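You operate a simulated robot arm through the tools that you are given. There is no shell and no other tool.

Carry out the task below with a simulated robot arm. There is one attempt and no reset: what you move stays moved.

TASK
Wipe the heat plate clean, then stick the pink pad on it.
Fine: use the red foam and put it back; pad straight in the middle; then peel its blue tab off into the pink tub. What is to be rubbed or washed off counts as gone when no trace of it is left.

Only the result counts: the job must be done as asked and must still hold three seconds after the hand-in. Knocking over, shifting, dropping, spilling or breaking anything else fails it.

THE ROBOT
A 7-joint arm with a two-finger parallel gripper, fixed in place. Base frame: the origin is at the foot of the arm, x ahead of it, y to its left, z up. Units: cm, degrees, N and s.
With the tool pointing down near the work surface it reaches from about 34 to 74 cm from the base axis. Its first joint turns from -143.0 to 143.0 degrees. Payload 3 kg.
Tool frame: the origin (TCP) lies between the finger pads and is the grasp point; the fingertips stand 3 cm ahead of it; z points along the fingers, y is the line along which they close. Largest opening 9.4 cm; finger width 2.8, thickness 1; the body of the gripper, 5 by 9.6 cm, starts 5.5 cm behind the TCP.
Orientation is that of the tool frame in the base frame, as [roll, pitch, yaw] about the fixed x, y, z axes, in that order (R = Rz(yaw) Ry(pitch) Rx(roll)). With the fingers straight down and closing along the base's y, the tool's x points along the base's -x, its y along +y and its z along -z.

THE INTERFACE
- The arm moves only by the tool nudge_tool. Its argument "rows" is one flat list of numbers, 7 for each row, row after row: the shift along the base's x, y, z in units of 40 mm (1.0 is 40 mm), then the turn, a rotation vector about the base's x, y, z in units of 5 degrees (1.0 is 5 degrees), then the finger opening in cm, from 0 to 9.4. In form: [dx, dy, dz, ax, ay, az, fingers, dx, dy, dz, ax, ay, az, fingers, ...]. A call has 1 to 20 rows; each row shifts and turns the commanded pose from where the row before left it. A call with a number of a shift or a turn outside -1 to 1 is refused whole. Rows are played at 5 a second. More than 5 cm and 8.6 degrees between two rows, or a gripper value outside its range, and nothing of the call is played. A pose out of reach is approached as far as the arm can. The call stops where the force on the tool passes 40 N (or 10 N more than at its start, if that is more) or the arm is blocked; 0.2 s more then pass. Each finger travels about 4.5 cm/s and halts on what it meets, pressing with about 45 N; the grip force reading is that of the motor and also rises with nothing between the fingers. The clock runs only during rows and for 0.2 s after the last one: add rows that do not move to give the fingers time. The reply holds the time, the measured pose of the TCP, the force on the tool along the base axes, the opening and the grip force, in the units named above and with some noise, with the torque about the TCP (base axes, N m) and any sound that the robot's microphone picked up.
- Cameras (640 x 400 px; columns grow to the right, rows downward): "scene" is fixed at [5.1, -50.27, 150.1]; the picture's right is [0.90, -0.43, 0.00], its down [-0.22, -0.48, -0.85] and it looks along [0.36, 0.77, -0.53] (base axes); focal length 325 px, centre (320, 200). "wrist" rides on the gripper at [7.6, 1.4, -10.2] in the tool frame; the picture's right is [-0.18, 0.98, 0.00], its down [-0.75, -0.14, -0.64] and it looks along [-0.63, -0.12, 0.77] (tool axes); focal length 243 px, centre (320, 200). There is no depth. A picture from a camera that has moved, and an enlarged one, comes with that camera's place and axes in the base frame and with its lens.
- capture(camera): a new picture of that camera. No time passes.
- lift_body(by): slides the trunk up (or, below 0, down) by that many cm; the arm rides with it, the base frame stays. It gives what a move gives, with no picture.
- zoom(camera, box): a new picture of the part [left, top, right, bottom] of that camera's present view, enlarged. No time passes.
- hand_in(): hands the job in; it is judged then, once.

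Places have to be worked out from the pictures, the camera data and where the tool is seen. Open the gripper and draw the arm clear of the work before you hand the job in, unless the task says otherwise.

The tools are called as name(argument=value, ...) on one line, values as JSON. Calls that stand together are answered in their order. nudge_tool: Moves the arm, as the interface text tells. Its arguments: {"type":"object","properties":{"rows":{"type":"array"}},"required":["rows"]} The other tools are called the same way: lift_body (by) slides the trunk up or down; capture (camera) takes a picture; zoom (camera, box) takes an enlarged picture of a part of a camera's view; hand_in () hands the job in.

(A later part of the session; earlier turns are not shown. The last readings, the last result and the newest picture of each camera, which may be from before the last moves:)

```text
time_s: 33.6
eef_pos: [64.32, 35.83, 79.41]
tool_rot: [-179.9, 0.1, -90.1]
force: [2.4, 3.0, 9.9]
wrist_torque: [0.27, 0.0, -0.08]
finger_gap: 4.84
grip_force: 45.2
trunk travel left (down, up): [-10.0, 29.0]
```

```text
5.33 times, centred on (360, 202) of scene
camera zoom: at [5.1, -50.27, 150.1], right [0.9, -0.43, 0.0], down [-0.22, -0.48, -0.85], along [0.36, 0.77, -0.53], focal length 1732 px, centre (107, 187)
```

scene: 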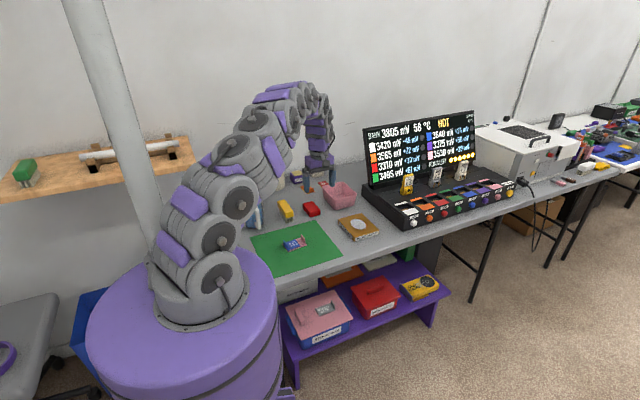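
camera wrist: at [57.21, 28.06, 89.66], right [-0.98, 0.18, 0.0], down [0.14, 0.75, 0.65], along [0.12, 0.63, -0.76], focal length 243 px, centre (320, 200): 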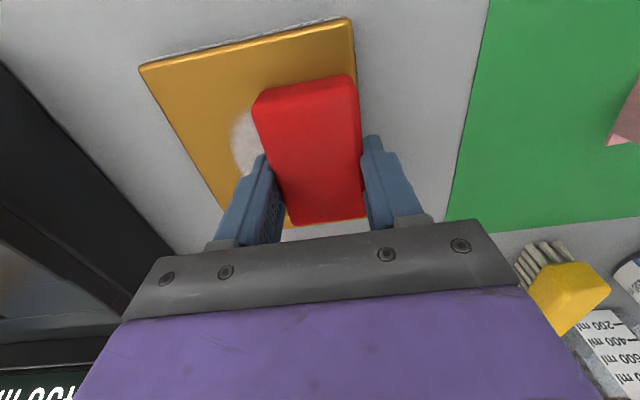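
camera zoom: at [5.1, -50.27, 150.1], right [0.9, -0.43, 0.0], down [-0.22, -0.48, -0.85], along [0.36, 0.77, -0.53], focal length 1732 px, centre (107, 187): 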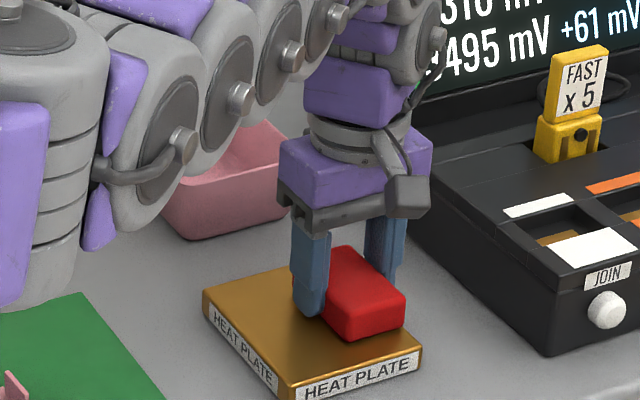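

Now I lift the foam off by 6 cm, slowly, to inspect the plate.

nudge_tool(rows=[0, 0, 0.05, 0, 0, 0, 0, 0, 0, 0.2, 0, 0, 0, 0, 0, 0, 0.3, 0, 0, 0, 0, 0, 0, 0.3, 0, 0, 0, 0, 0, 0, 0.4, 0, 0, 0, 0, 0, 0, 0.25, 0, 0, 0, 0])

zoom(camera="scene", box=[300, 165, 420, 240])

zoom(camera="wrist", box=[160, 0, 480, 240])

```text
time_s: 35.0
eef_pos: [64.38, 35.78, 85.4]
tool_rot: [-179.9, 0.2, -90.0]
force: [-0.7, -0.9, -0.3]
wrist_torque: [0.01, 0.02, 0.01]
finger_gap: 4.85
grip_force: 44.5
trunk travel left (down, up): [-10.0, 29.0]
```

```text
5.33 times, centred on (360, 202) of scene
camera zoom: at [5.1, -50.27, 150.1], right [0.9, -0.43, 0.0], down [-0.22, -0.48, -0.85], along [0.36, 0.77, -0.53], focal length 1732 px, centre (107, 187)
```

zoom: 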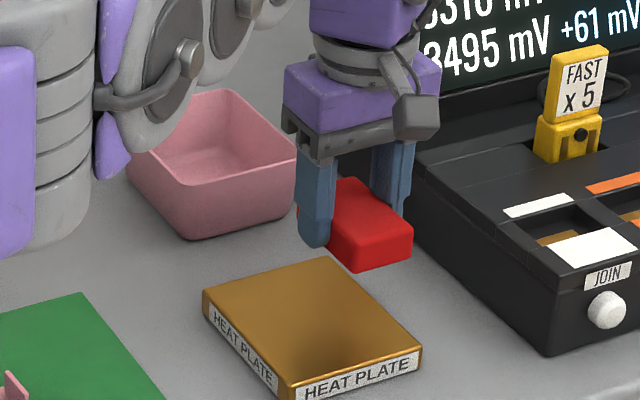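

```text
1.67 times, centred on (320, 120) of wrist
camera zoom: at [62.84, 28.07, 95.57], right [-0.98, 0.18, 0.0], down [0.14, 0.75, 0.64], along [0.12, 0.63, -0.76], focal length 404 px, centre (320, 333)
```

zoom: 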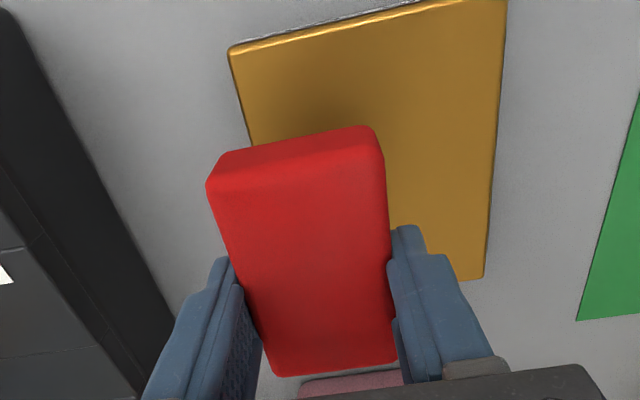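

The plate looks clean. I take high zooms of it to check for faint traces before returning the foam.

zoom(camera="scene", box=[334, 208, 382, 242])

zoom(camera="wrist", box=[270, 0, 420, 150])

```text
11.76 times, centred on (358, 225) of scene
camera zoom: at [5.1, -50.27, 150.1], right [0.9, -0.43, 0.0], down [-0.22, -0.48, -0.85], along [0.36, 0.77, -0.53], focal length 3822 px, centre (-127, -94)
```

zoom: 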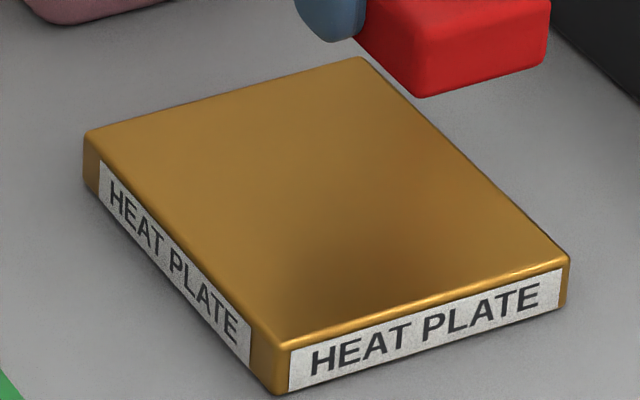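

```text
2.67 times, centred on (345, 75) of wrist
camera zoom: at [62.84, 28.07, 95.57], right [-0.98, 0.18, 0.0], down [0.14, 0.75, 0.64], along [0.12, 0.63, -0.76], focal length 647 px, centre (253, 533)
```

zoom: 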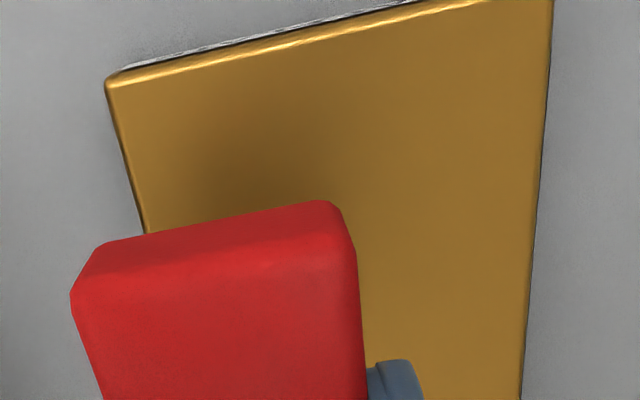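

No trace is visible apart from the foam's own shadow; I'll recheck once it's away. I carry the foam back above its original spot (49.8, 54.6) with the -2° turn.

nudge_tool(rows=[0, 0, 0.3, 0, 0, 0, 0, 0, 0, 0.4, 0, 0, 0, 0, -0.2, 0.25, 0.3, 0, 0, 0, 0, -0.365, 0.47, 0.15, 0, 0, 0, 0, -0.365, 0.47, 0, 0, 0, 0, 0, -0.365, 0.47, 0, 0, 0, 0, 0, -0.365, 0.47, 0, 0, 0, 0, 0, -0.365, 0.47, 0, 0, 0, 0, 0, -0.365, 0.47, 0, 0, 0, -0.2, 0, -0.365, 0.47, 0, 0, 0, -0.2, 0, -0.365, 0.47, 0, 0, 0, 0, 0, -0.365, 0.47, 0, 0, 0, 0, 0, -0.165, 0.23, 0, 0, 0, 0, 0, 0, 0, 0, 0, 0, 0, 0])

capture(camera="wrist")

zoom(camera="scene", box=[334, 208, 382, 242])

```text
time_s: 38.0
eef_pos: [49.64, 54.48, 90.12]
tool_rot: [-179.8, 0.1, -92.1]
force: [-0.6, 0.3, -0.1]
wrist_torque: [0.0, -0.02, -0.01]
finger_gap: 4.89
grip_force: 45.3
trunk travel left (down, up): [-10.0, 29.0]
```

```text
taken
camera wrist: at [47.93, 46.97, 100.27], right [-0.98, 0.22, 0.0], down [0.17, 0.75, 0.64], along [0.14, 0.63, -0.77], focal length 243 px, centre (320, 200)
```

wrist: 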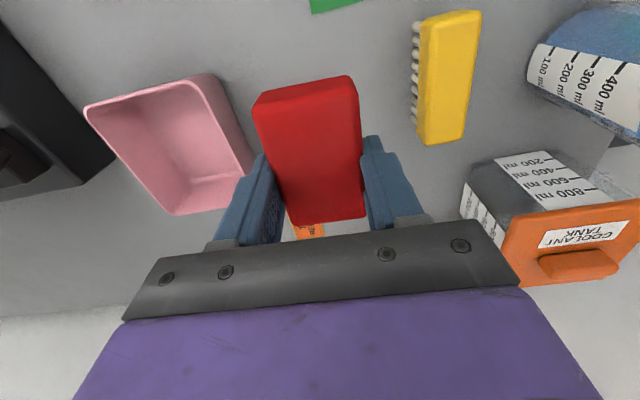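

```text
11.76 times, centred on (358, 225) of scene
camera zoom: at [5.1, -50.27, 150.1], right [0.9, -0.43, 0.0], down [-0.22, -0.48, -0.85], along [0.36, 0.77, -0.53], focal length 3822 px, centre (-127, -94)
```

zoom: 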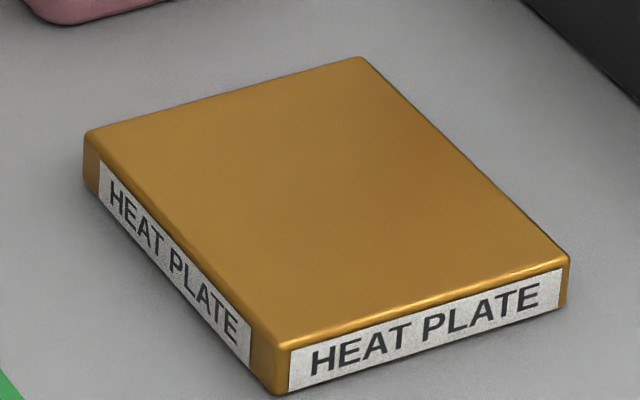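

The plate is spotless and unmoved, and the wrist view matches the pick-up view almost exactly. I lower the foam toward the table.

nudge_tool(rows=[0, 0, -0.4, 0, 0, 0, 0, 0, 0, -0.5, 0, 0, 0, 0, 0, 0, -0.5, 0, 0, 0, 0, 0, 0, -0.5, 0, 0, 0, 0, 0, 0, -0.5, 0, 0, 0, 0, 0, 0, -0.3, 0, 0, 0, 0, 0, 0, -0.2, 0, 0, 0, 0, 0, 0, -0.1, 0, 0, 0, 0, 0, 0, 0, 0, 0, 0, 0])

nudge_tool(rows=[0, 0, -0.06, 0, 0, 0, 0, 0, 0, 0, 0, 0, 0, 0])

```text
time_s: 40.0
eef_pos: [49.91, 54.6, 78.08]
tool_rot: [-179.8, 0.0, -92.0]
force: [0.7, -0.1, 0.2]
wrist_torque: [-0.03, 0.03, -0.03]
finger_gap: 4.84
grip_force: 44.8
trunk travel left (down, up): [-10.0, 29.0]
```

```text
time_s: 40.6
eef_pos: [49.88, 54.48, 77.77]
tool_rot: [-179.9, 0.1, -91.9]
force: [0.2, -0.3, -0.3]
wrist_torque: [0.02, 0.02, 0.01]
finger_gap: 4.86
grip_force: 45.1
trunk travel left (down, up): [-10.0, 29.0]
```

Position reads (49.9, 54.5), no contact yet at z 77.8. I lower on in small steps.

nudge_tool(rows=[0, 0, -0.05, 0, 0, 0, 0, 0, 0, -0.025, 0, 0, 0, 0, 0, 0, 0, 0, 0, 0, 0])

nudge_tool(rows=[0, 0, -0.04, 0, 0, 0, 0, 0, 0, 0, 0, 0, 0, 0])

```text
time_s: 41.4
eef_pos: [49.94, 54.51, 77.35]
tool_rot: [-179.8, 0.1, -91.9]
force: [0.0, -0.2, -1.1]
wrist_torque: [0.02, 0.01, -0.05]
finger_gap: 4.86
grip_force: 45.4
trunk travel left (down, up): [-10.0, 29.0]
```

```text
time_s: 42.0
eef_pos: [49.85, 54.68, 77.21]
tool_rot: [-179.9, 0.1, -91.9]
force: [-1.0, -0.5, 1.5]
wrist_torque: [-0.04, 0.04, 0.03]
finger_gap: 4.86
grip_force: 45.1
trunk travel left (down, up): [-10.0, 29.0]
```

Contact is just starting. I lower a hair more, then open slowly.

nudge_tool(rows=[0, 0, -0.02, 0, 0, 0, 0, 0, 0, 0, 0, 0, 0, 0])

nudge_tool(rows=[0, 0, 0, 0, 0, 0, 5.4, 0, 0, 0, 0, 0, 0, 6.5, 0, 0, 0, 0, 0, 0, 8.0, 0, 0, 0, 0, 0, 0, 8.0])

capture(camera="wrist")

```text
time_s: 42.6
eef_pos: [49.79, 54.58, 77.22]
tool_rot: [-179.8, 0.2, -92.0]
force: [-0.6, 0.1, 4.0]
wrist_torque: [-0.1, 0.08, 0.02]
finger_gap: 4.86
grip_force: 45.0
trunk travel left (down, up): [-10.0, 29.0]
```

```text
time_s: 43.6
eef_pos: [49.79, 54.65, 77.27]
tool_rot: [-179.8, 0.1, -92.0]
force: [0.1, 0.0, 0.1]
wrist_torque: [0.02, -0.03, 0.0]
finger_gap: 7.98
grip_force: 0.1
trunk travel left (down, up): [-10.0, 29.0]
```

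```text
taken
camera wrist: at [48.04, 47.05, 87.44], right [-0.98, 0.22, 0.0], down [0.17, 0.75, 0.64], along [0.14, 0.63, -0.77], focal length 243 px, centre (320, 200)
```

wrist: 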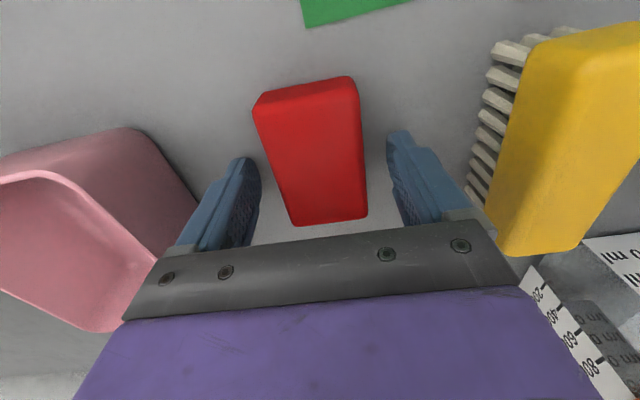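

The foam is released on the table at its original pose. I rise straight up and verify its place from the scene camera.

nudge_tool(rows=[0, 0, 0.3, 0, 0, 0, 8.0, 0, 0, 0.6, 0, 0, 0, 8.0, 0, 0, 0.9, 0, 0, 0, 8.0, 0, 0, 0.9, 0, 0, 0, 8.0, 0, 0, 0.5, 0, 0, 0, 8.0, 0, 0, 0, 0, 0, 0, 8.0])

zoom(camera="scene", box=[280, 180, 360, 230])

capture(camera="wrist")

```text
time_s: 45.0
eef_pos: [49.85, 54.56, 89.98]
tool_rot: [-179.8, 0.2, -92.0]
force: [-0.2, -0.1, -0.4]
wrist_torque: [0.0, -0.01, -0.01]
finger_gap: 7.98
grip_force: 0.0
trunk travel left (down, up): [-10.0, 29.0]
```

```text
8.00 times, centred on (320, 205) of scene
camera zoom: at [5.1, -50.27, 150.1], right [0.9, -0.43, 0.0], down [-0.22, -0.48, -0.85], along [0.36, 0.77, -0.53], focal length 2599 px, centre (320, 160)
```

zoom: 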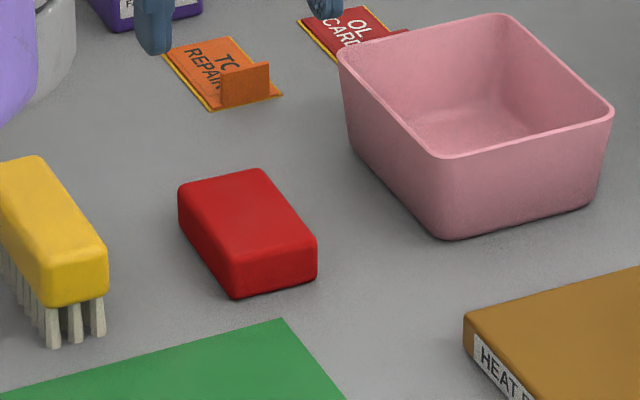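

```text
taken
camera wrist: at [48.03, 47.02, 100.24], right [-0.98, 0.22, 0.0], down [0.17, 0.75, 0.64], along [0.14, 0.63, -0.76], focal length 243 px, centre (320, 200)
```

wrist: 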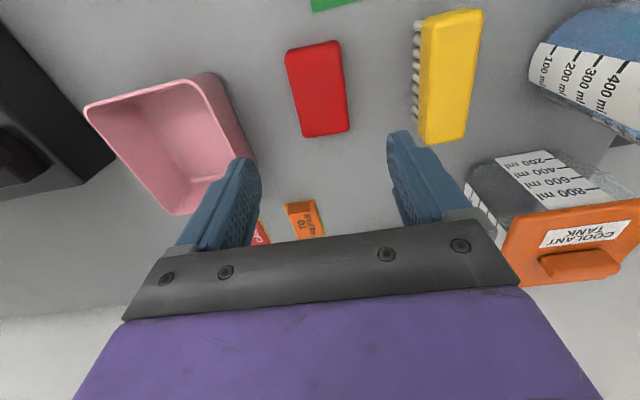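

The foam is back within a pixel of its original place. Next I move to a viewing position in front of the pad, turning the tool by +6° to match the pad's ~4° tilt.

nudge_tool(rows=[-0.4625, -0.83, 0, 0, 0, 0.15, 5, -0.4625, -0.83, 0, 0, 0, 0.15, 5, -0.4625, -0.83, 0, 0, 0, 0.15, 5, -0.4625, -0.83, 0, 0, 0, 0.15, 5, -0.4625, -0.83, 0, 0, 0, 0.15, 5, -0.4625, -0.83, 0, 0, 0, 0.15, 5, -0.4625, -0.83, 0, 0, 0, 0.15, 5, -0.4625, -0.83, 0, 0, 0, 0.15, 5, 0, 0, 0, 0, 0, 0, 5])

capture(camera="wrist")

capture(camera="scene")

```text
time_s: 47.0
eef_pos: [34.98, 28.13, 90.02]
tool_rot: [-179.7, 0.2, -85.9]
force: [-1.2, -0.7, -0.2]
wrist_torque: [0.0, 0.01, 0.0]
finger_gap: 5.02
grip_force: 0.1
trunk travel left (down, up): [-10.0, 29.0]
```

```text
taken
camera wrist: at [33.98, 20.43, 100.08], right [-0.99, 0.11, 0.0], down [0.09, 0.76, 0.64], along [0.08, 0.64, -0.76], focal length 243 px, centre (320, 200)
```

wrist: 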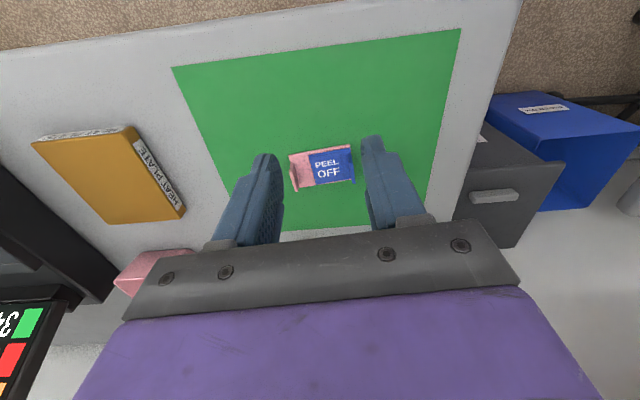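

```text
taken
```

scene: 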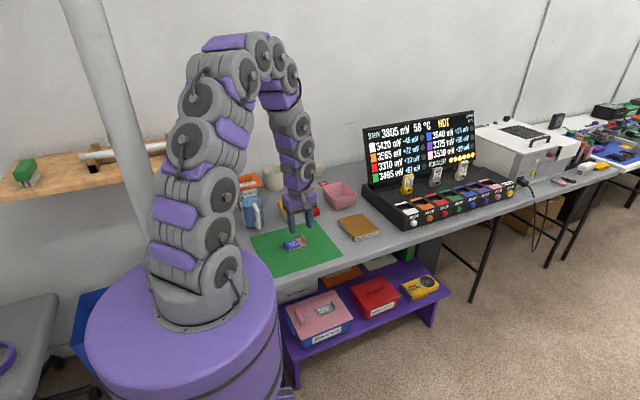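

The pad is between the finger images. I zoom on it in both cameras to locate the pink flange and its angle.

zoom(camera="wrist", box=[270, 130, 374, 200])

zoom(camera="scene", box=[270, 225, 318, 255])

```text
5.71 times, centred on (322, 165) of wrist
camera zoom: at [33.98, 20.43, 100.08], right [-0.99, 0.11, 0.0], down [0.09, 0.76, 0.64], along [0.08, 0.64, -0.76], focal length 1386 px, centre (309, 400)
```

zoom: 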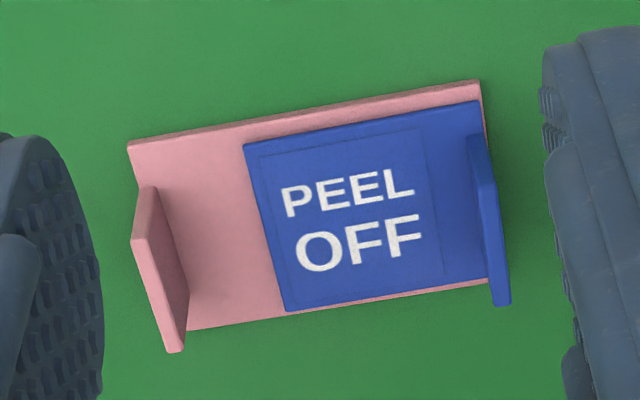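

```text
13.33 times, centred on (294, 240) of scene
camera zoom: at [5.1, -50.27, 150.1], right [0.9, -0.43, 0.0], down [-0.22, -0.48, -0.85], along [0.36, 0.77, -0.53], focal length 4331 px, centre (667, -333)
```

zoom: 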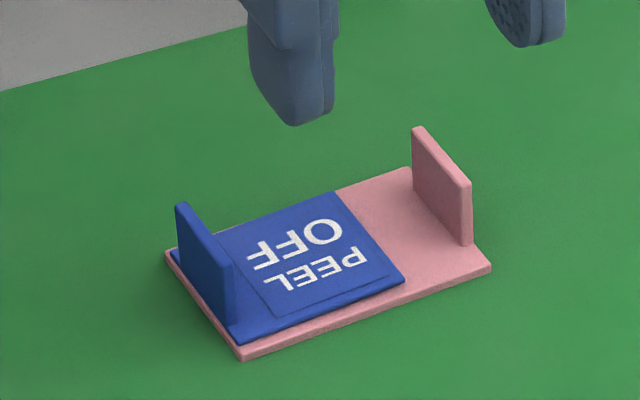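

The pad is about 7.4 x 5.05 cm, centred at (35.6, 36.8), turned about +4.4°, with a 2 cm high, 3 cm wide pink flange at its +x end at about (39.05, 37.05). I move above that flange with the fingers at 3 cm.

nudge_tool(rows=[0.254, 0.5575, -0.5, 0, 0, 0.08, 3.4, 0.254, 0.5575, -0.5, 0, 0, 0, 3.4, 0.254, 0.5575, -0.5, 0, 0, 0, 3.4, 0.254, 0.5575, -0.5, 0, 0, 0, 3.4, 0, 0, 0, 0, 0, 0, 3.4])

zoom(camera="wrist", box=[200, 50, 440, 210])

zoom(camera="scene", box=[265, 205, 329, 255])

```text
time_s: 48.2
eef_pos: [38.95, 37.03, 82.06]
tool_rot: [-179.8, 0.3, -85.6]
force: [0.5, -0.9, -0.3]
wrist_torque: [0.03, 0.0, -0.03]
finger_gap: 3.39
grip_force: 0.0
trunk travel left (down, up): [-10.0, 29.0]
```

```text
2.50 times, centred on (320, 130) of wrist
camera zoom: at [38.06, 29.29, 92.22], right [-0.99, 0.11, 0.0], down [0.08, 0.76, 0.65], along [0.07, 0.64, -0.76], focal length 606 px, centre (320, 375)
```

zoom: 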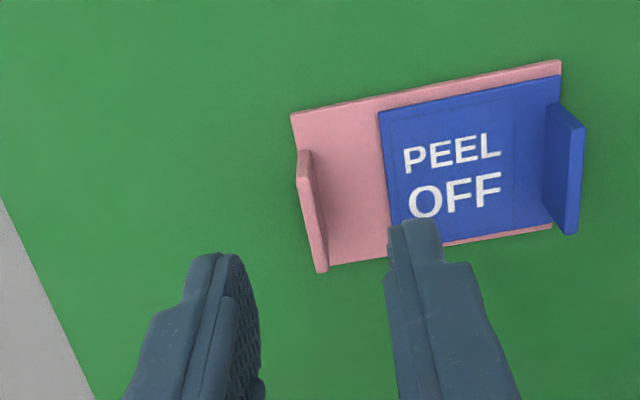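

```text
8.00 times, centred on (297, 230) of scene
camera zoom: at [5.1, -50.27, 150.1], right [0.9, -0.43, 0.0], down [-0.22, -0.48, -0.85], along [0.36, 0.77, -0.53], focal length 2599 px, centre (504, -40)
```

zoom: 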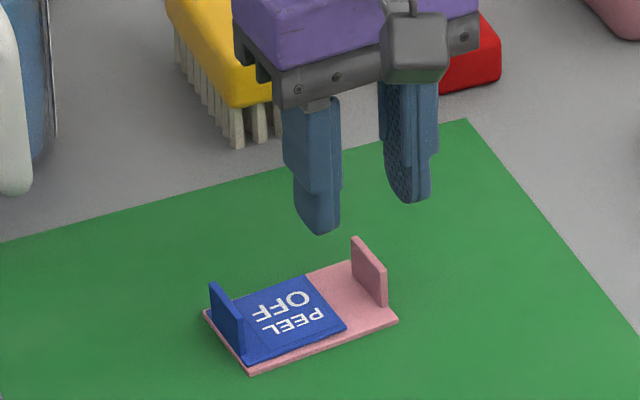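

The flange centre computes to about (39.1, 37.1), consistent with my target. I descend to TCP z 77.6 with the fingers straddling the pink flange.

nudge_tool(rows=[0.03, 0.02, -0.5, 0, 0, 0, 3.4, 0, 0, -0.4, 0, 0, 0, 3.4, 0, 0, -0.21, 0, 0, 0, 3.4, 0, 0, 0, 0, 0, 0, 3.4])

zoom(camera="wrist", box=[200, 50, 440, 210])

zoom(camera="scene", box=[270, 210, 334, 255])

```text
time_s: 49.2
eef_pos: [39.11, 37.01, 77.58]
tool_rot: [-179.9, 0.2, -85.6]
force: [0.2, -0.4, 1.7]
wrist_torque: [-0.01, 0.06, -0.02]
finger_gap: 3.41
grip_force: 0.0
trunk travel left (down, up): [-10.0, 29.0]
```

```text
2.50 times, centred on (320, 130) of wrist
camera zoom: at [38.19, 29.35, 87.75], right [-0.99, 0.11, 0.0], down [0.08, 0.76, 0.64], along [0.07, 0.64, -0.76], focal length 606 px, centre (320, 375)
```

zoom: 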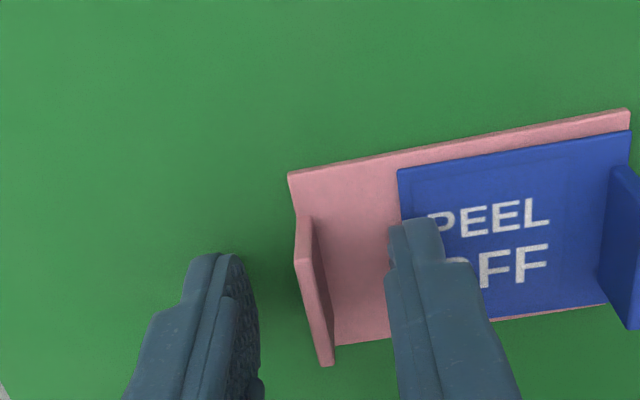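

```text
8.89 times, centred on (302, 232) of scene
camera zoom: at [5.1, -50.27, 150.1], right [0.9, -0.43, 0.0], down [-0.22, -0.48, -0.85], along [0.36, 0.77, -0.53], focal length 2887 px, centre (480, -89)
```

zoom: 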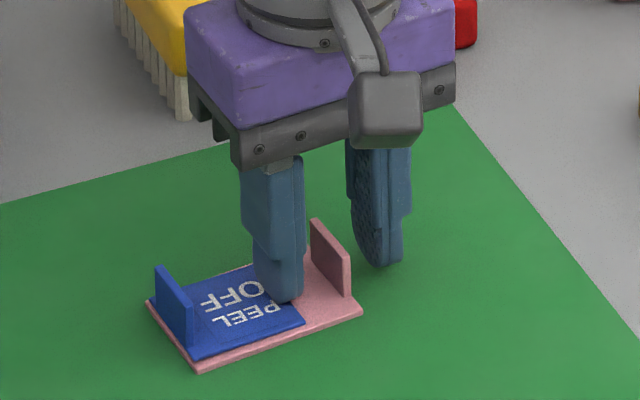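

Fingertips straddle the flange and are centred in y; tips seem about 0.3 cm above the pad. I raise by 0.15 cm for clearance and close on the pink flange.

nudge_tool(rows=[0, 0, 0.035, 0, 0, 0, 3.0, 0, 0, 0, 0, 0, 0, 2.4, 0, 0, 0, 0, 0, 0, 1.8, 0, 0, 0, 0, 0, 0, 1.2, 0, 0, 0, 0, 0, 0, 0.6, 0, 0, 0, 0, 0, 0, 0, 0, 0, 0, 0, 0, 0, 0, 0, 0, 0, 0, 0, 0, 0])

zoom(camera="wrist", box=[200, 50, 440, 210])

zoom(camera="scene", box=[270, 210, 334, 255])

```text
time_s: 51.0
eef_pos: [39.06, 37.03, 77.78]
tool_rot: [-179.9, 0.1, -85.7]
force: [0.1, -0.2, -0.4]
wrist_torque: [0.0, -0.01, 0.0]
finger_gap: 0.19
grip_force: 37.3
trunk travel left (down, up): [-10.0, 29.0]
```

```text
2.50 times, centred on (320, 130) of wrist
camera zoom: at [38.22, 29.34, 87.92], right [-0.99, 0.11, 0.0], down [0.08, 0.76, 0.64], along [0.07, 0.64, -0.76], focal length 606 px, centre (320, 375)
```

zoom: 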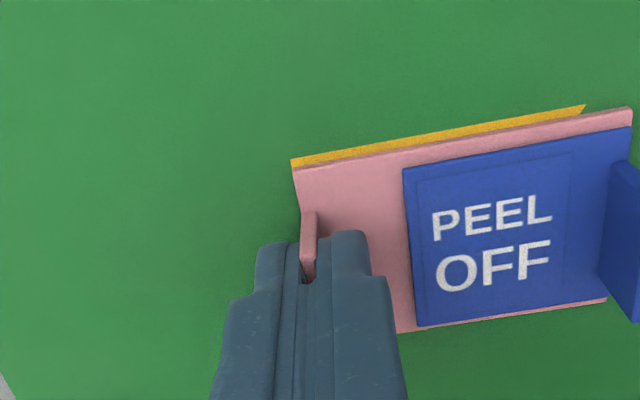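

```text
8.89 times, centred on (302, 232) of scene
camera zoom: at [5.1, -50.27, 150.1], right [0.9, -0.43, 0.0], down [-0.22, -0.48, -0.85], along [0.36, 0.77, -0.53], focal length 2887 px, centre (480, -89)
```

zoom: 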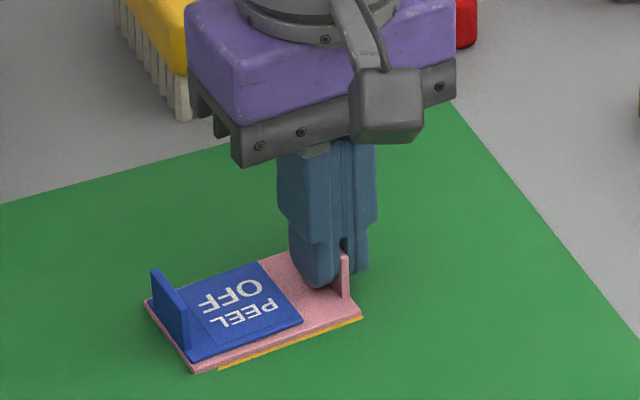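

The flange is pinched (gap 0.19, 37 N). A yellow strip shows beside the pad's near edge, so the pad slid about 0.1 cm on something beneath. I lift slowly by 1.5 cm and look.

nudge_tool(rows=[0, 0, 0.05, 0, 0, 0, 0, 0, 0, 0.05, 0, 0, 0, 0, 0, 0, 0.1, 0, 0, 0, 0, 0, 0, 0.1, 0, 0, 0, 0, 0, 0, 0.1, 0, 0, 0, 0, 0, 0, 0, 0, 0, 0, 0])

zoom(camera="wrist", box=[200, 50, 440, 210])

zoom(camera="scene", box=[270, 210, 334, 255])

```text
time_s: 52.4
eef_pos: [39.17, 36.97, 79.32]
tool_rot: [-179.7, 0.2, -85.5]
force: [0.6, -1.6, -0.4]
wrist_torque: [-0.03, -0.02, -0.01]
finger_gap: 0.22
grip_force: 37.0
trunk travel left (down, up): [-10.0, 29.0]
```

```text
2.50 times, centred on (320, 130) of wrist
camera zoom: at [38.23, 29.34, 89.52], right [-0.99, 0.11, 0.0], down [0.08, 0.76, 0.64], along [0.07, 0.64, -0.76], focal length 606 px, centre (320, 375)
```

zoom: 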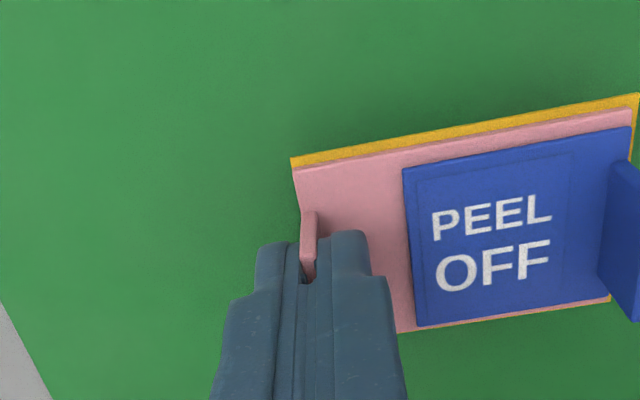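

```text
8.89 times, centred on (302, 232) of scene
camera zoom: at [5.1, -50.27, 150.1], right [0.9, -0.43, 0.0], down [-0.22, -0.48, -0.85], along [0.36, 0.77, -0.53], focal length 2887 px, centre (480, -89)
```

zoom: 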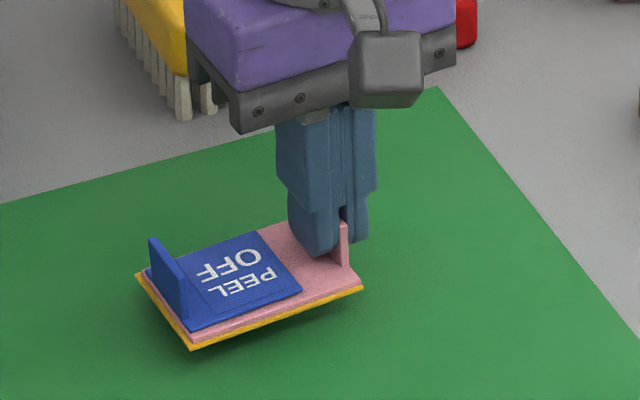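

The pad came up level with a yellow adhesive layer underneath, all in one piece. I lift on and carry it toward the plate, turning -94.5° so its long side lies along y (the plate's longer side) with the pink flange toward -y.

nudge_tool(rows=[0.1, 0, 0.4, 0, 0, 0, 0, 0.3, -0.0645, 0.46, 0, 0, -1, 0, 0.3, -0.0645, 0.46, 0, 0, -1, 0, 0.3, -0.0645, 0.46, 0, 0, -1, 0, 0.3, -0.0645, 0.46, 0, 0, -1, 0, 0.3, -0.0645, 0.43, 0, 0, -1, 0, 0.3, -0.0645, 0, 0, 0, -1, 0, 0.3, -0.0645, 0, 0, 0, -1, 0, 0.3, -0.0645, 0, 0, 0, -1, 0, 0.3, -0.0645, 0, 0, 0, -1, 0, 0.3, -0.0645, 0, 0, 0, -1, 0, 0.3, -0.0645, 0, 0, 0, -1, 0, 0.3, -0.0645, 0, 0, 0, -1, 0, 0.3, -0.0645, 0, 0, 0, -1, 0, 0.3, -0.0645, 0, 0, 0, -1, 0, 0.3, -0.0645, 0, 0, 0, -1, 0, 0.3, -0.0645, 0, 0, 0, -1, 0, 0.3, -0.0645, 0, 0, 0, -1, 0, 0.3, -0.0645, 0, 0, 0, -1, 0, 0.15, -0.0645, 0, 0, 0, -0.9, 0])

capture(camera="wrist")

zoom(camera="scene", box=[300, 160, 428, 240])

```text
time_s: 56.6
eef_pos: [61.69, 32.05, 90.0]
tool_rot: [-179.8, 0.1, 179.7]
force: [-0.2, -0.3, 0.4]
wrist_torque: [0.0, -0.06, 0.01]
finger_gap: 0.24
grip_force: 37.0
trunk travel left (down, up): [-10.0, 29.0]
```

```text
taken
camera wrist: at [54.04, 33.54, 100.15], right [0.19, 0.98, -0.01], down [0.75, -0.14, 0.64], along [0.63, -0.12, -0.76], focal length 243 px, centre (320, 200)
```

wrist: 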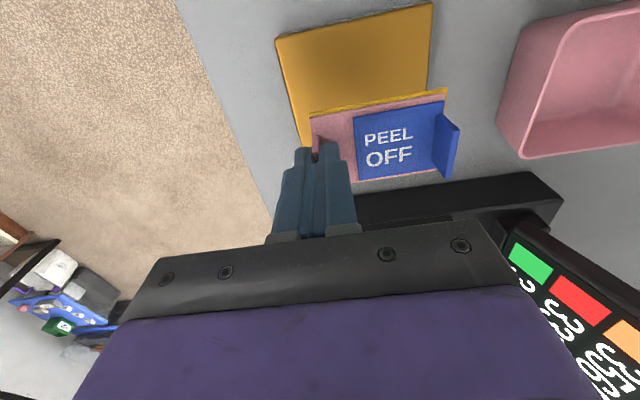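

```text
5.00 times, centred on (364, 200) of scene
camera zoom: at [5.1, -50.27, 150.1], right [0.9, -0.43, 0.0], down [-0.22, -0.48, -0.85], along [0.36, 0.77, -0.53], focal length 1624 px, centre (100, 200)
```

zoom: 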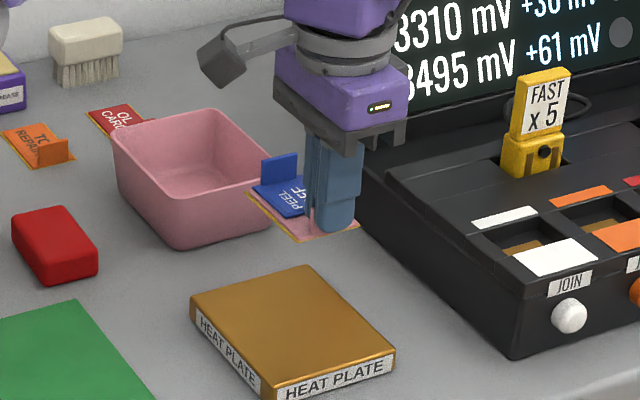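

The pad is held level above the plate. I zoom in to measure the pad's angle and centre relative to the plate.

zoom(camera="wrist", box=[260, 0, 480, 200])

nudge_tool(rows=[0, 0, 0, 0, 0, 0, 0])

nudge_tool(rows=[0, 0, 0, 0, 0, 0, 0])

```text
2.00 times, centred on (370, 100) of wrist
camera zoom: at [54.04, 33.54, 100.15], right [0.19, 0.98, -0.01], down [0.75, -0.14, 0.64], along [0.63, -0.12, -0.76], focal length 485 px, centre (220, 400)
```

zoom: 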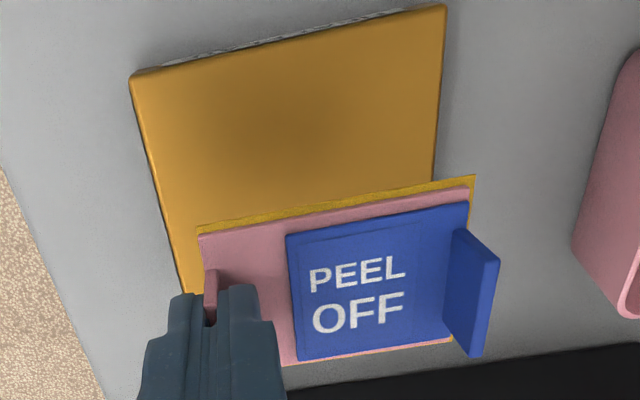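

```text
time_s: 57.0
eef_pos: [61.75, 32.12, 89.9]
tool_rot: [-179.7, 0.2, 180.0]
force: [-0.2, -0.2, -0.7]
wrist_torque: [-0.01, 0.0, 0.04]
finger_gap: 0.26
grip_force: 36.4
trunk travel left (down, up): [-10.0, 29.0]
```

```text
time_s: 57.4
eef_pos: [61.74, 32.01, 89.94]
tool_rot: [-179.8, 0.2, 179.9]
force: [-0.5, -0.6, -0.4]
wrist_torque: [-0.04, -0.06, -0.01]
finger_gap: 0.21
grip_force: 36.9
trunk travel left (down, up): [-10.0, 29.0]
```

The pad's near edge and the plate's near edge both come out parallel to y, and the pad centre is about (61.7, 35.7), practically at the plate centre. I lower to about 2 cm above the plate and recheck there with less parallax.

nudge_tool(rows=[0, 0, -0.4, 0, 0, 0, 0, 0, 0, -0.5, 0, 0, 0, 0, 0, 0, -0.5, 0, 0, 0, 0, 0, 0, -0.4, 0, 0, 0, 0, 0, 0, -0.2, 0, 0, 0, 0, 0, 0, 0, 0, 0, 0, 0])

zoom(camera="wrist", box=[220, 0, 500, 200])

zoom(camera="scene", box=[326, 190, 398, 242])

```text
time_s: 58.8
eef_pos: [61.74, 32.14, 82.04]
tool_rot: [-179.5, 0.2, 179.9]
force: [0.0, 0.0, -0.6]
wrist_torque: [-0.04, 0.02, 0.02]
finger_gap: 0.22
grip_force: 37.1
trunk travel left (down, up): [-10.0, 29.0]
```

```text
2.00 times, centred on (360, 100) of wrist
camera zoom: at [54.08, 33.62, 92.17], right [0.19, 0.98, 0.0], down [0.75, -0.14, 0.65], along [0.63, -0.12, -0.76], focal length 485 px, centre (240, 400)
```

zoom: 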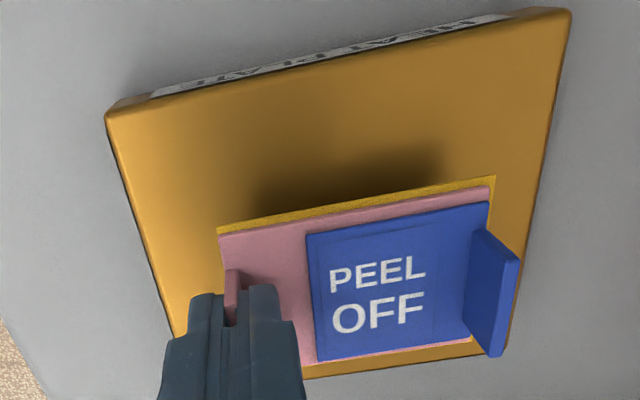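

```text
7.69 times, centred on (362, 216) of scene
camera zoom: at [5.1, -50.27, 150.1], right [0.9, -0.43, 0.0], down [-0.22, -0.48, -0.85], along [0.36, 0.77, -0.53], focal length 2499 px, centre (-3, 77)
```

zoom: 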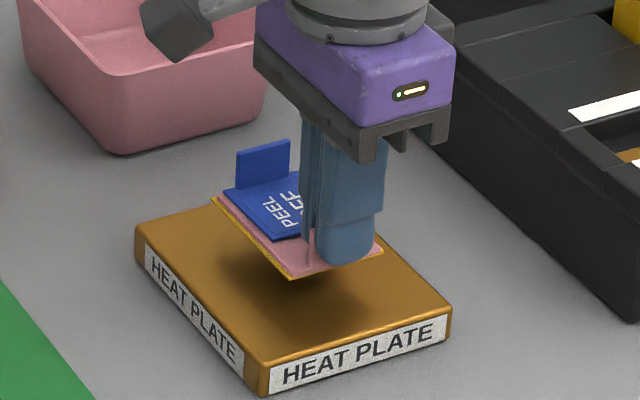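

Pad and plate are nearly concentric in both views. I zoom tighter to measure margins before the final lowering.

zoom(camera="wrist", box=[290, 70, 490, 195])

zoom(camera="scene", box=[338, 200, 388, 232])

```text
3.20 times, centred on (390, 132) of wrist
camera zoom: at [54.08, 33.62, 92.17], right [0.19, 0.98, 0.0], down [0.75, -0.14, 0.65], along [0.63, -0.12, -0.76], focal length 776 px, centre (96, 416)
```

zoom: 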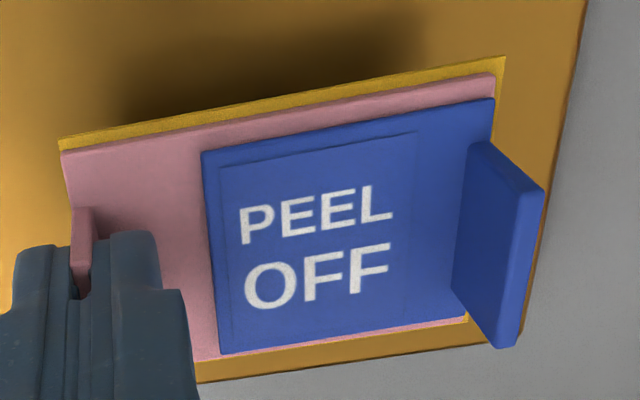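

```text
12.50 times, centred on (363, 216) of scene
camera zoom: at [5.1, -50.27, 150.1], right [0.9, -0.43, 0.0], down [-0.22, -0.48, -0.85], along [0.36, 0.77, -0.53], focal length 4060 px, centre (-218, 0)
```

zoom: 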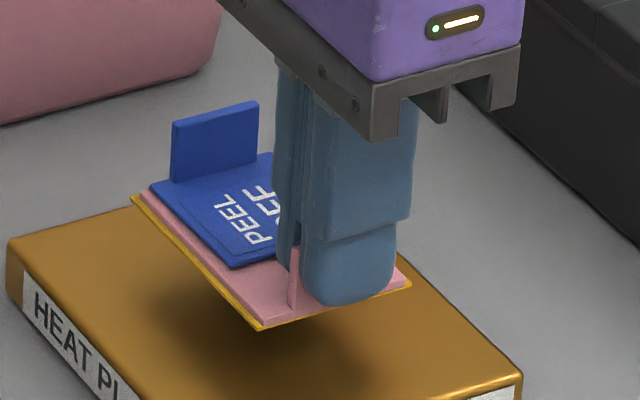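

I lower to just above contact so pad and plate are almost in one plane, correcting the 0.3° tilt on the way.

nudge_tool(rows=[0, 0, -0.2, 0.06, 0.04, 0, 0, 0, 0, -0.15, 0, 0, 0, 0, 0, 0, 0, 0, 0, 0, 0])

zoom(camera="wrist", box=[200, 0, 520, 200])

zoom(camera="scene", box=[332, 200, 388, 240])

```text
time_s: 59.6
eef_pos: [61.73, 32.11, 80.51]
tool_rot: [-180.0, 0.0, 179.8]
force: [-0.9, -0.2, -0.4]
wrist_torque: [0.01, 0.03, -0.01]
finger_gap: 0.24
grip_force: 36.8
trunk travel left (down, up): [-10.0, 29.0]
```

```text
2.00 times, centred on (360, 100) of wrist
camera zoom: at [54.11, 33.57, 90.76], right [0.19, 0.98, 0.0], down [0.75, -0.14, 0.64], along [0.63, -0.12, -0.77], focal length 485 px, centre (240, 400)
```

zoom: 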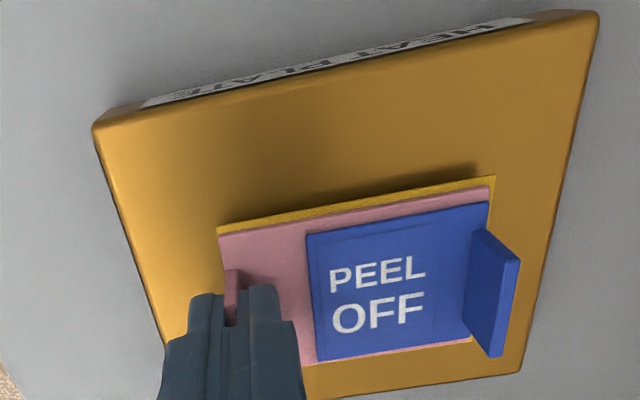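

```text
10.00 times, centred on (360, 220) of scene
camera zoom: at [5.1, -50.27, 150.1], right [0.9, -0.43, 0.0], down [-0.22, -0.48, -0.85], along [0.36, 0.77, -0.53], focal length 3248 px, centre (-80, 0)
```

zoom: 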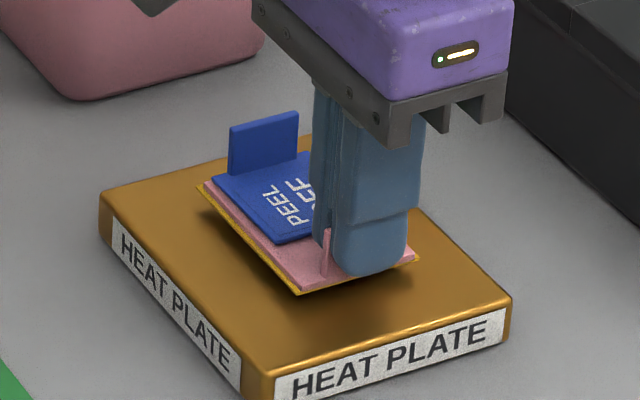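

Comparing margins at nearly one plane, the pad sits about +0.3 cm off in both x and y from the plate centre (both cameras agree). I shift by (-0.3, -0.27) and lower by 0.3 cm, then recheck.

nudge_tool(rows=[-0.075, -0.068, 0, 0, 0, 0, 0, 0, 0, -0.08, 0, 0, 0, 0, 0, 0, 0, 0, 0, 0, 0])

zoom(camera="wrist", box=[200, 0, 520, 200])

zoom(camera="scene", box=[332, 200, 388, 240])

```text
time_s: 60.4
eef_pos: [61.51, 31.73, 80.28]
tool_rot: [-179.9, 0.0, 180.0]
force: [0.6, -0.2, -0.4]
wrist_torque: [0.02, -0.05, -0.01]
finger_gap: 0.21
grip_force: 36.8
trunk travel left (down, up): [-10.0, 29.0]
```

```text
2.00 times, centred on (360, 100) of wrist
camera zoom: at [53.79, 33.27, 90.5], right [0.19, 0.98, 0.0], down [0.75, -0.14, 0.64], along [0.63, -0.12, -0.77], focal length 485 px, centre (240, 400)
```

zoom: 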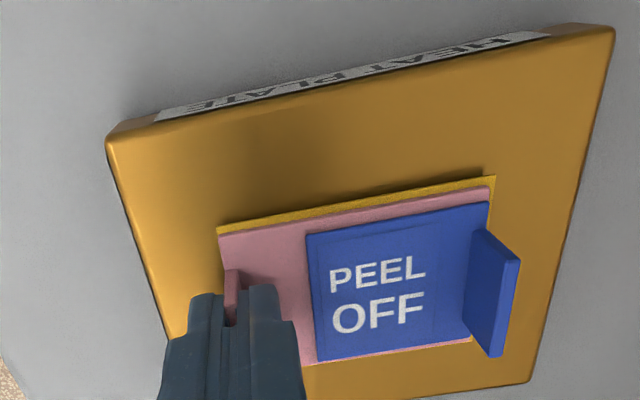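

```text
10.00 times, centred on (360, 220) of scene
camera zoom: at [5.1, -50.27, 150.1], right [0.9, -0.43, 0.0], down [-0.22, -0.48, -0.85], along [0.36, 0.77, -0.53], focal length 3248 px, centre (-80, 0)
```

zoom: 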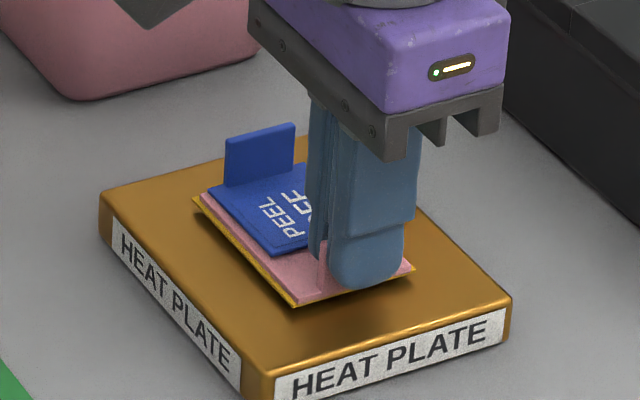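

Now both cameras give the pad centred within about 0.05 cm and parallel to the plate. I lower in small steps to contact.

nudge_tool(rows=[0, 0, -0.04, 0, 0, 0, 0, 0, 0, -0.03, 0, 0, 0, 0, 0, 0, 0, 0, 0, 0, 0])

nudge_tool(rows=[0, 0, -0.03, 0, 0, 0, 0, 0, 0, 0, 0, 0, 0, 0])

```text
time_s: 61.2
eef_pos: [61.48, 31.73, 80.06]
tool_rot: [-180.0, 0.1, 179.9]
force: [-0.4, -0.7, -0.7]
wrist_torque: [0.02, 0.02, 0.02]
finger_gap: 0.21
grip_force: 36.7
trunk travel left (down, up): [-10.0, 29.0]
```

```text
time_s: 61.8
eef_pos: [61.46, 31.85, 80.09]
tool_rot: [180.0, 0.0, 179.9]
force: [-0.8, -0.3, 1.7]
wrist_torque: [0.04, -0.04, 0.01]
finger_gap: 0.21
grip_force: 37.3
trunk travel left (down, up): [-10.0, 29.0]
```

Light contact begins at about z 80.0. Before pressing I re-measure the centring with pad and plate in the same plane.

zoom(camera="wrist", box=[200, 0, 520, 200])

zoom(camera="scene", box=[332, 202, 384, 240])

zoom(camera="wrist", box=[300, 70, 480, 195])

```text
2.00 times, centred on (360, 100) of wrist
camera zoom: at [53.8, 33.27, 90.14], right [0.19, 0.98, 0.0], down [0.75, -0.14, 0.64], along [0.63, -0.12, -0.77], focal length 485 px, centre (240, 400)
```

zoom: 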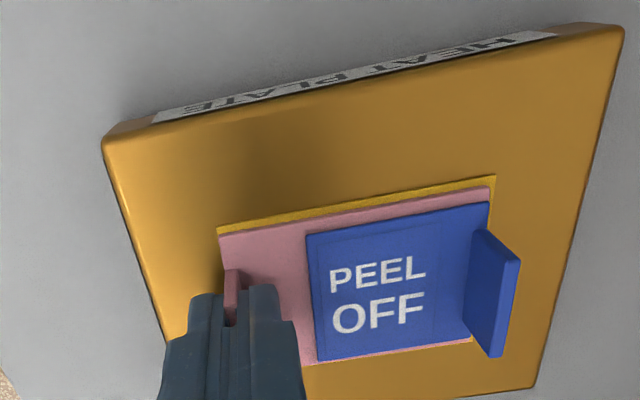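

```text
10.53 times, centred on (358, 221) of scene
camera zoom: at [5.1, -50.27, 150.1], right [0.9, -0.43, 0.0], down [-0.22, -0.48, -0.85], along [0.36, 0.77, -0.53], focal length 3419 px, centre (-80, -21)
```

zoom: 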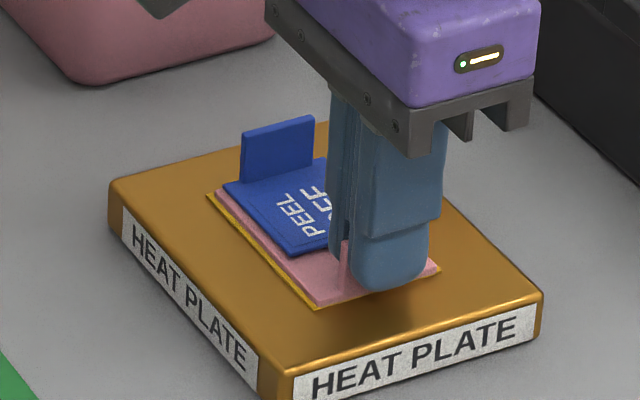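

```text
3.20 times, centred on (390, 132) of wrist
camera zoom: at [53.8, 33.27, 90.14], right [0.19, 0.98, 0.0], down [0.75, -0.14, 0.64], along [0.63, -0.12, -0.77], focal length 776 px, centre (96, 416)
```

zoom: 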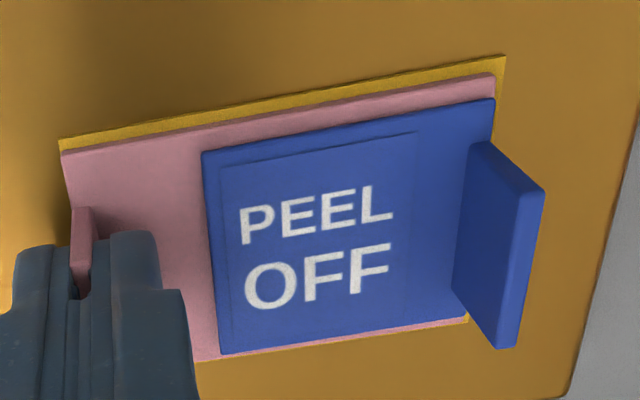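

The wrist view says the pad is centred within 0.15 cm, the scene view suggests up to 0.3 cm off. I zoom further into the corners to settle it.

zoom(camera="scene", box=[338, 208, 362, 223])

zoom(camera="scene", box=[354, 224, 386, 244])

zoom(camera="wrist", box=[240, 50, 320, 130])

zoom(camera="wrist", box=[430, 0, 530, 60])

zoom(camera="wrist", box=[410, 140, 500, 200])

```text
16.00 times, centred on (350, 216) of scene
camera zoom: at [5.1, -50.27, 150.1], right [0.9, -0.43, 0.0], down [-0.22, -0.48, -0.85], along [0.36, 0.77, -0.53], focal length 5197 px, centre (-160, -48)
```

zoom: 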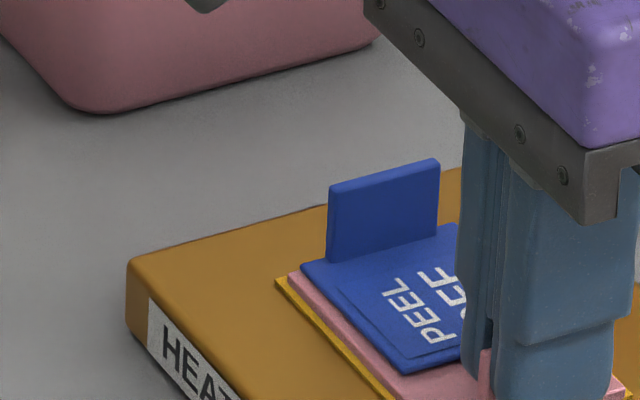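

```text
16.00 times, centred on (370, 234) of scene
camera zoom: at [5.1, -50.27, 150.1], right [0.9, -0.43, 0.0], down [-0.22, -0.48, -0.85], along [0.36, 0.77, -0.53], focal length 5197 px, centre (-480, -344)
```

zoom: 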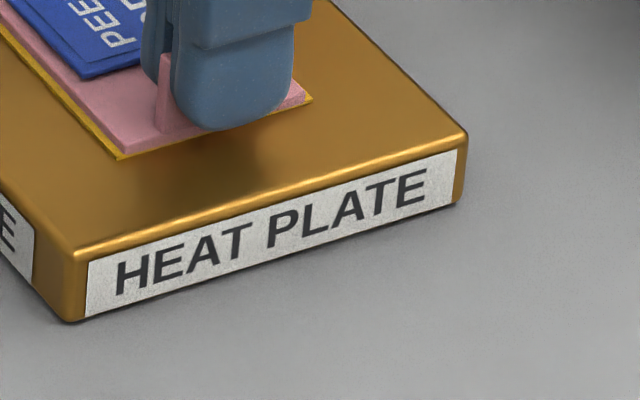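

```text
5.00 times, centred on (280, 90) of wrist
camera zoom: at [53.8, 33.27, 90.14], right [0.19, 0.98, 0.0], down [0.75, -0.14, 0.64], along [0.63, -0.12, -0.77], focal length 1213 px, centre (520, 750)
```

zoom: 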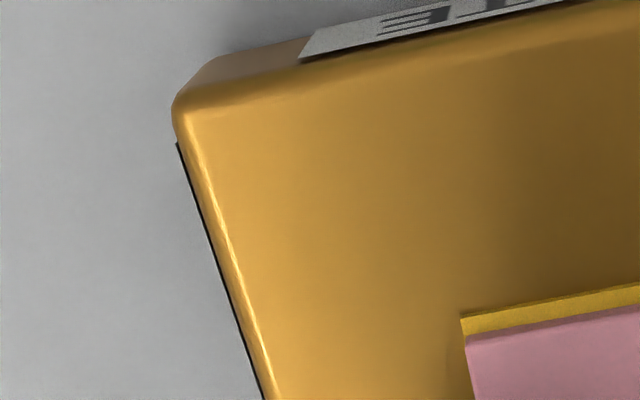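

```text
6.40 times, centred on (480, 30) of wrist
camera zoom: at [53.8, 33.27, 90.14], right [0.19, 0.98, 0.0], down [0.75, -0.14, 0.64], along [0.63, -0.12, -0.77], focal length 1553 px, centre (-704, 1288)
```

zoom: 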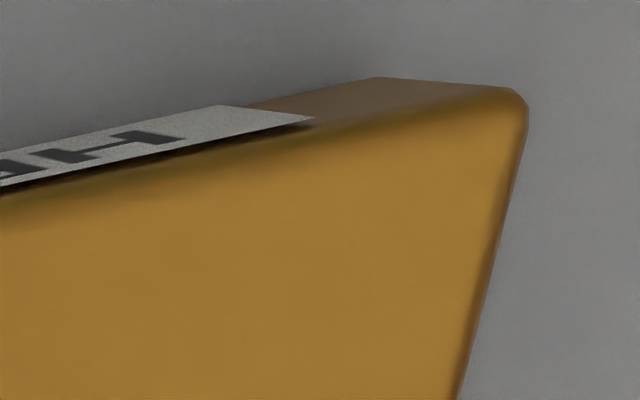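

```text
6.67 times, centred on (455, 170) of wrist
camera zoom: at [53.8, 33.27, 90.14], right [0.19, 0.98, 0.0], down [0.75, -0.14, 0.64], along [0.63, -0.12, -0.77], focal length 1618 px, centre (-580, 400)
```

zoom: 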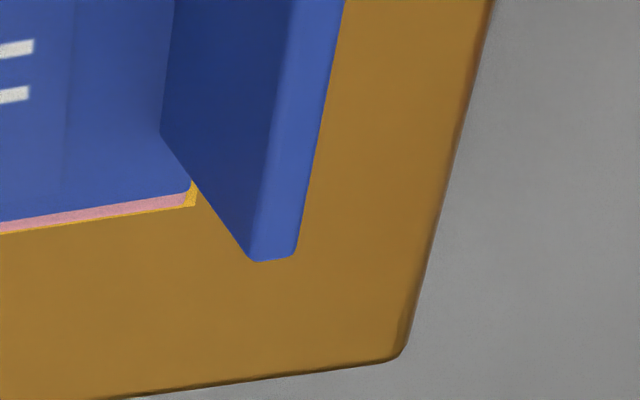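

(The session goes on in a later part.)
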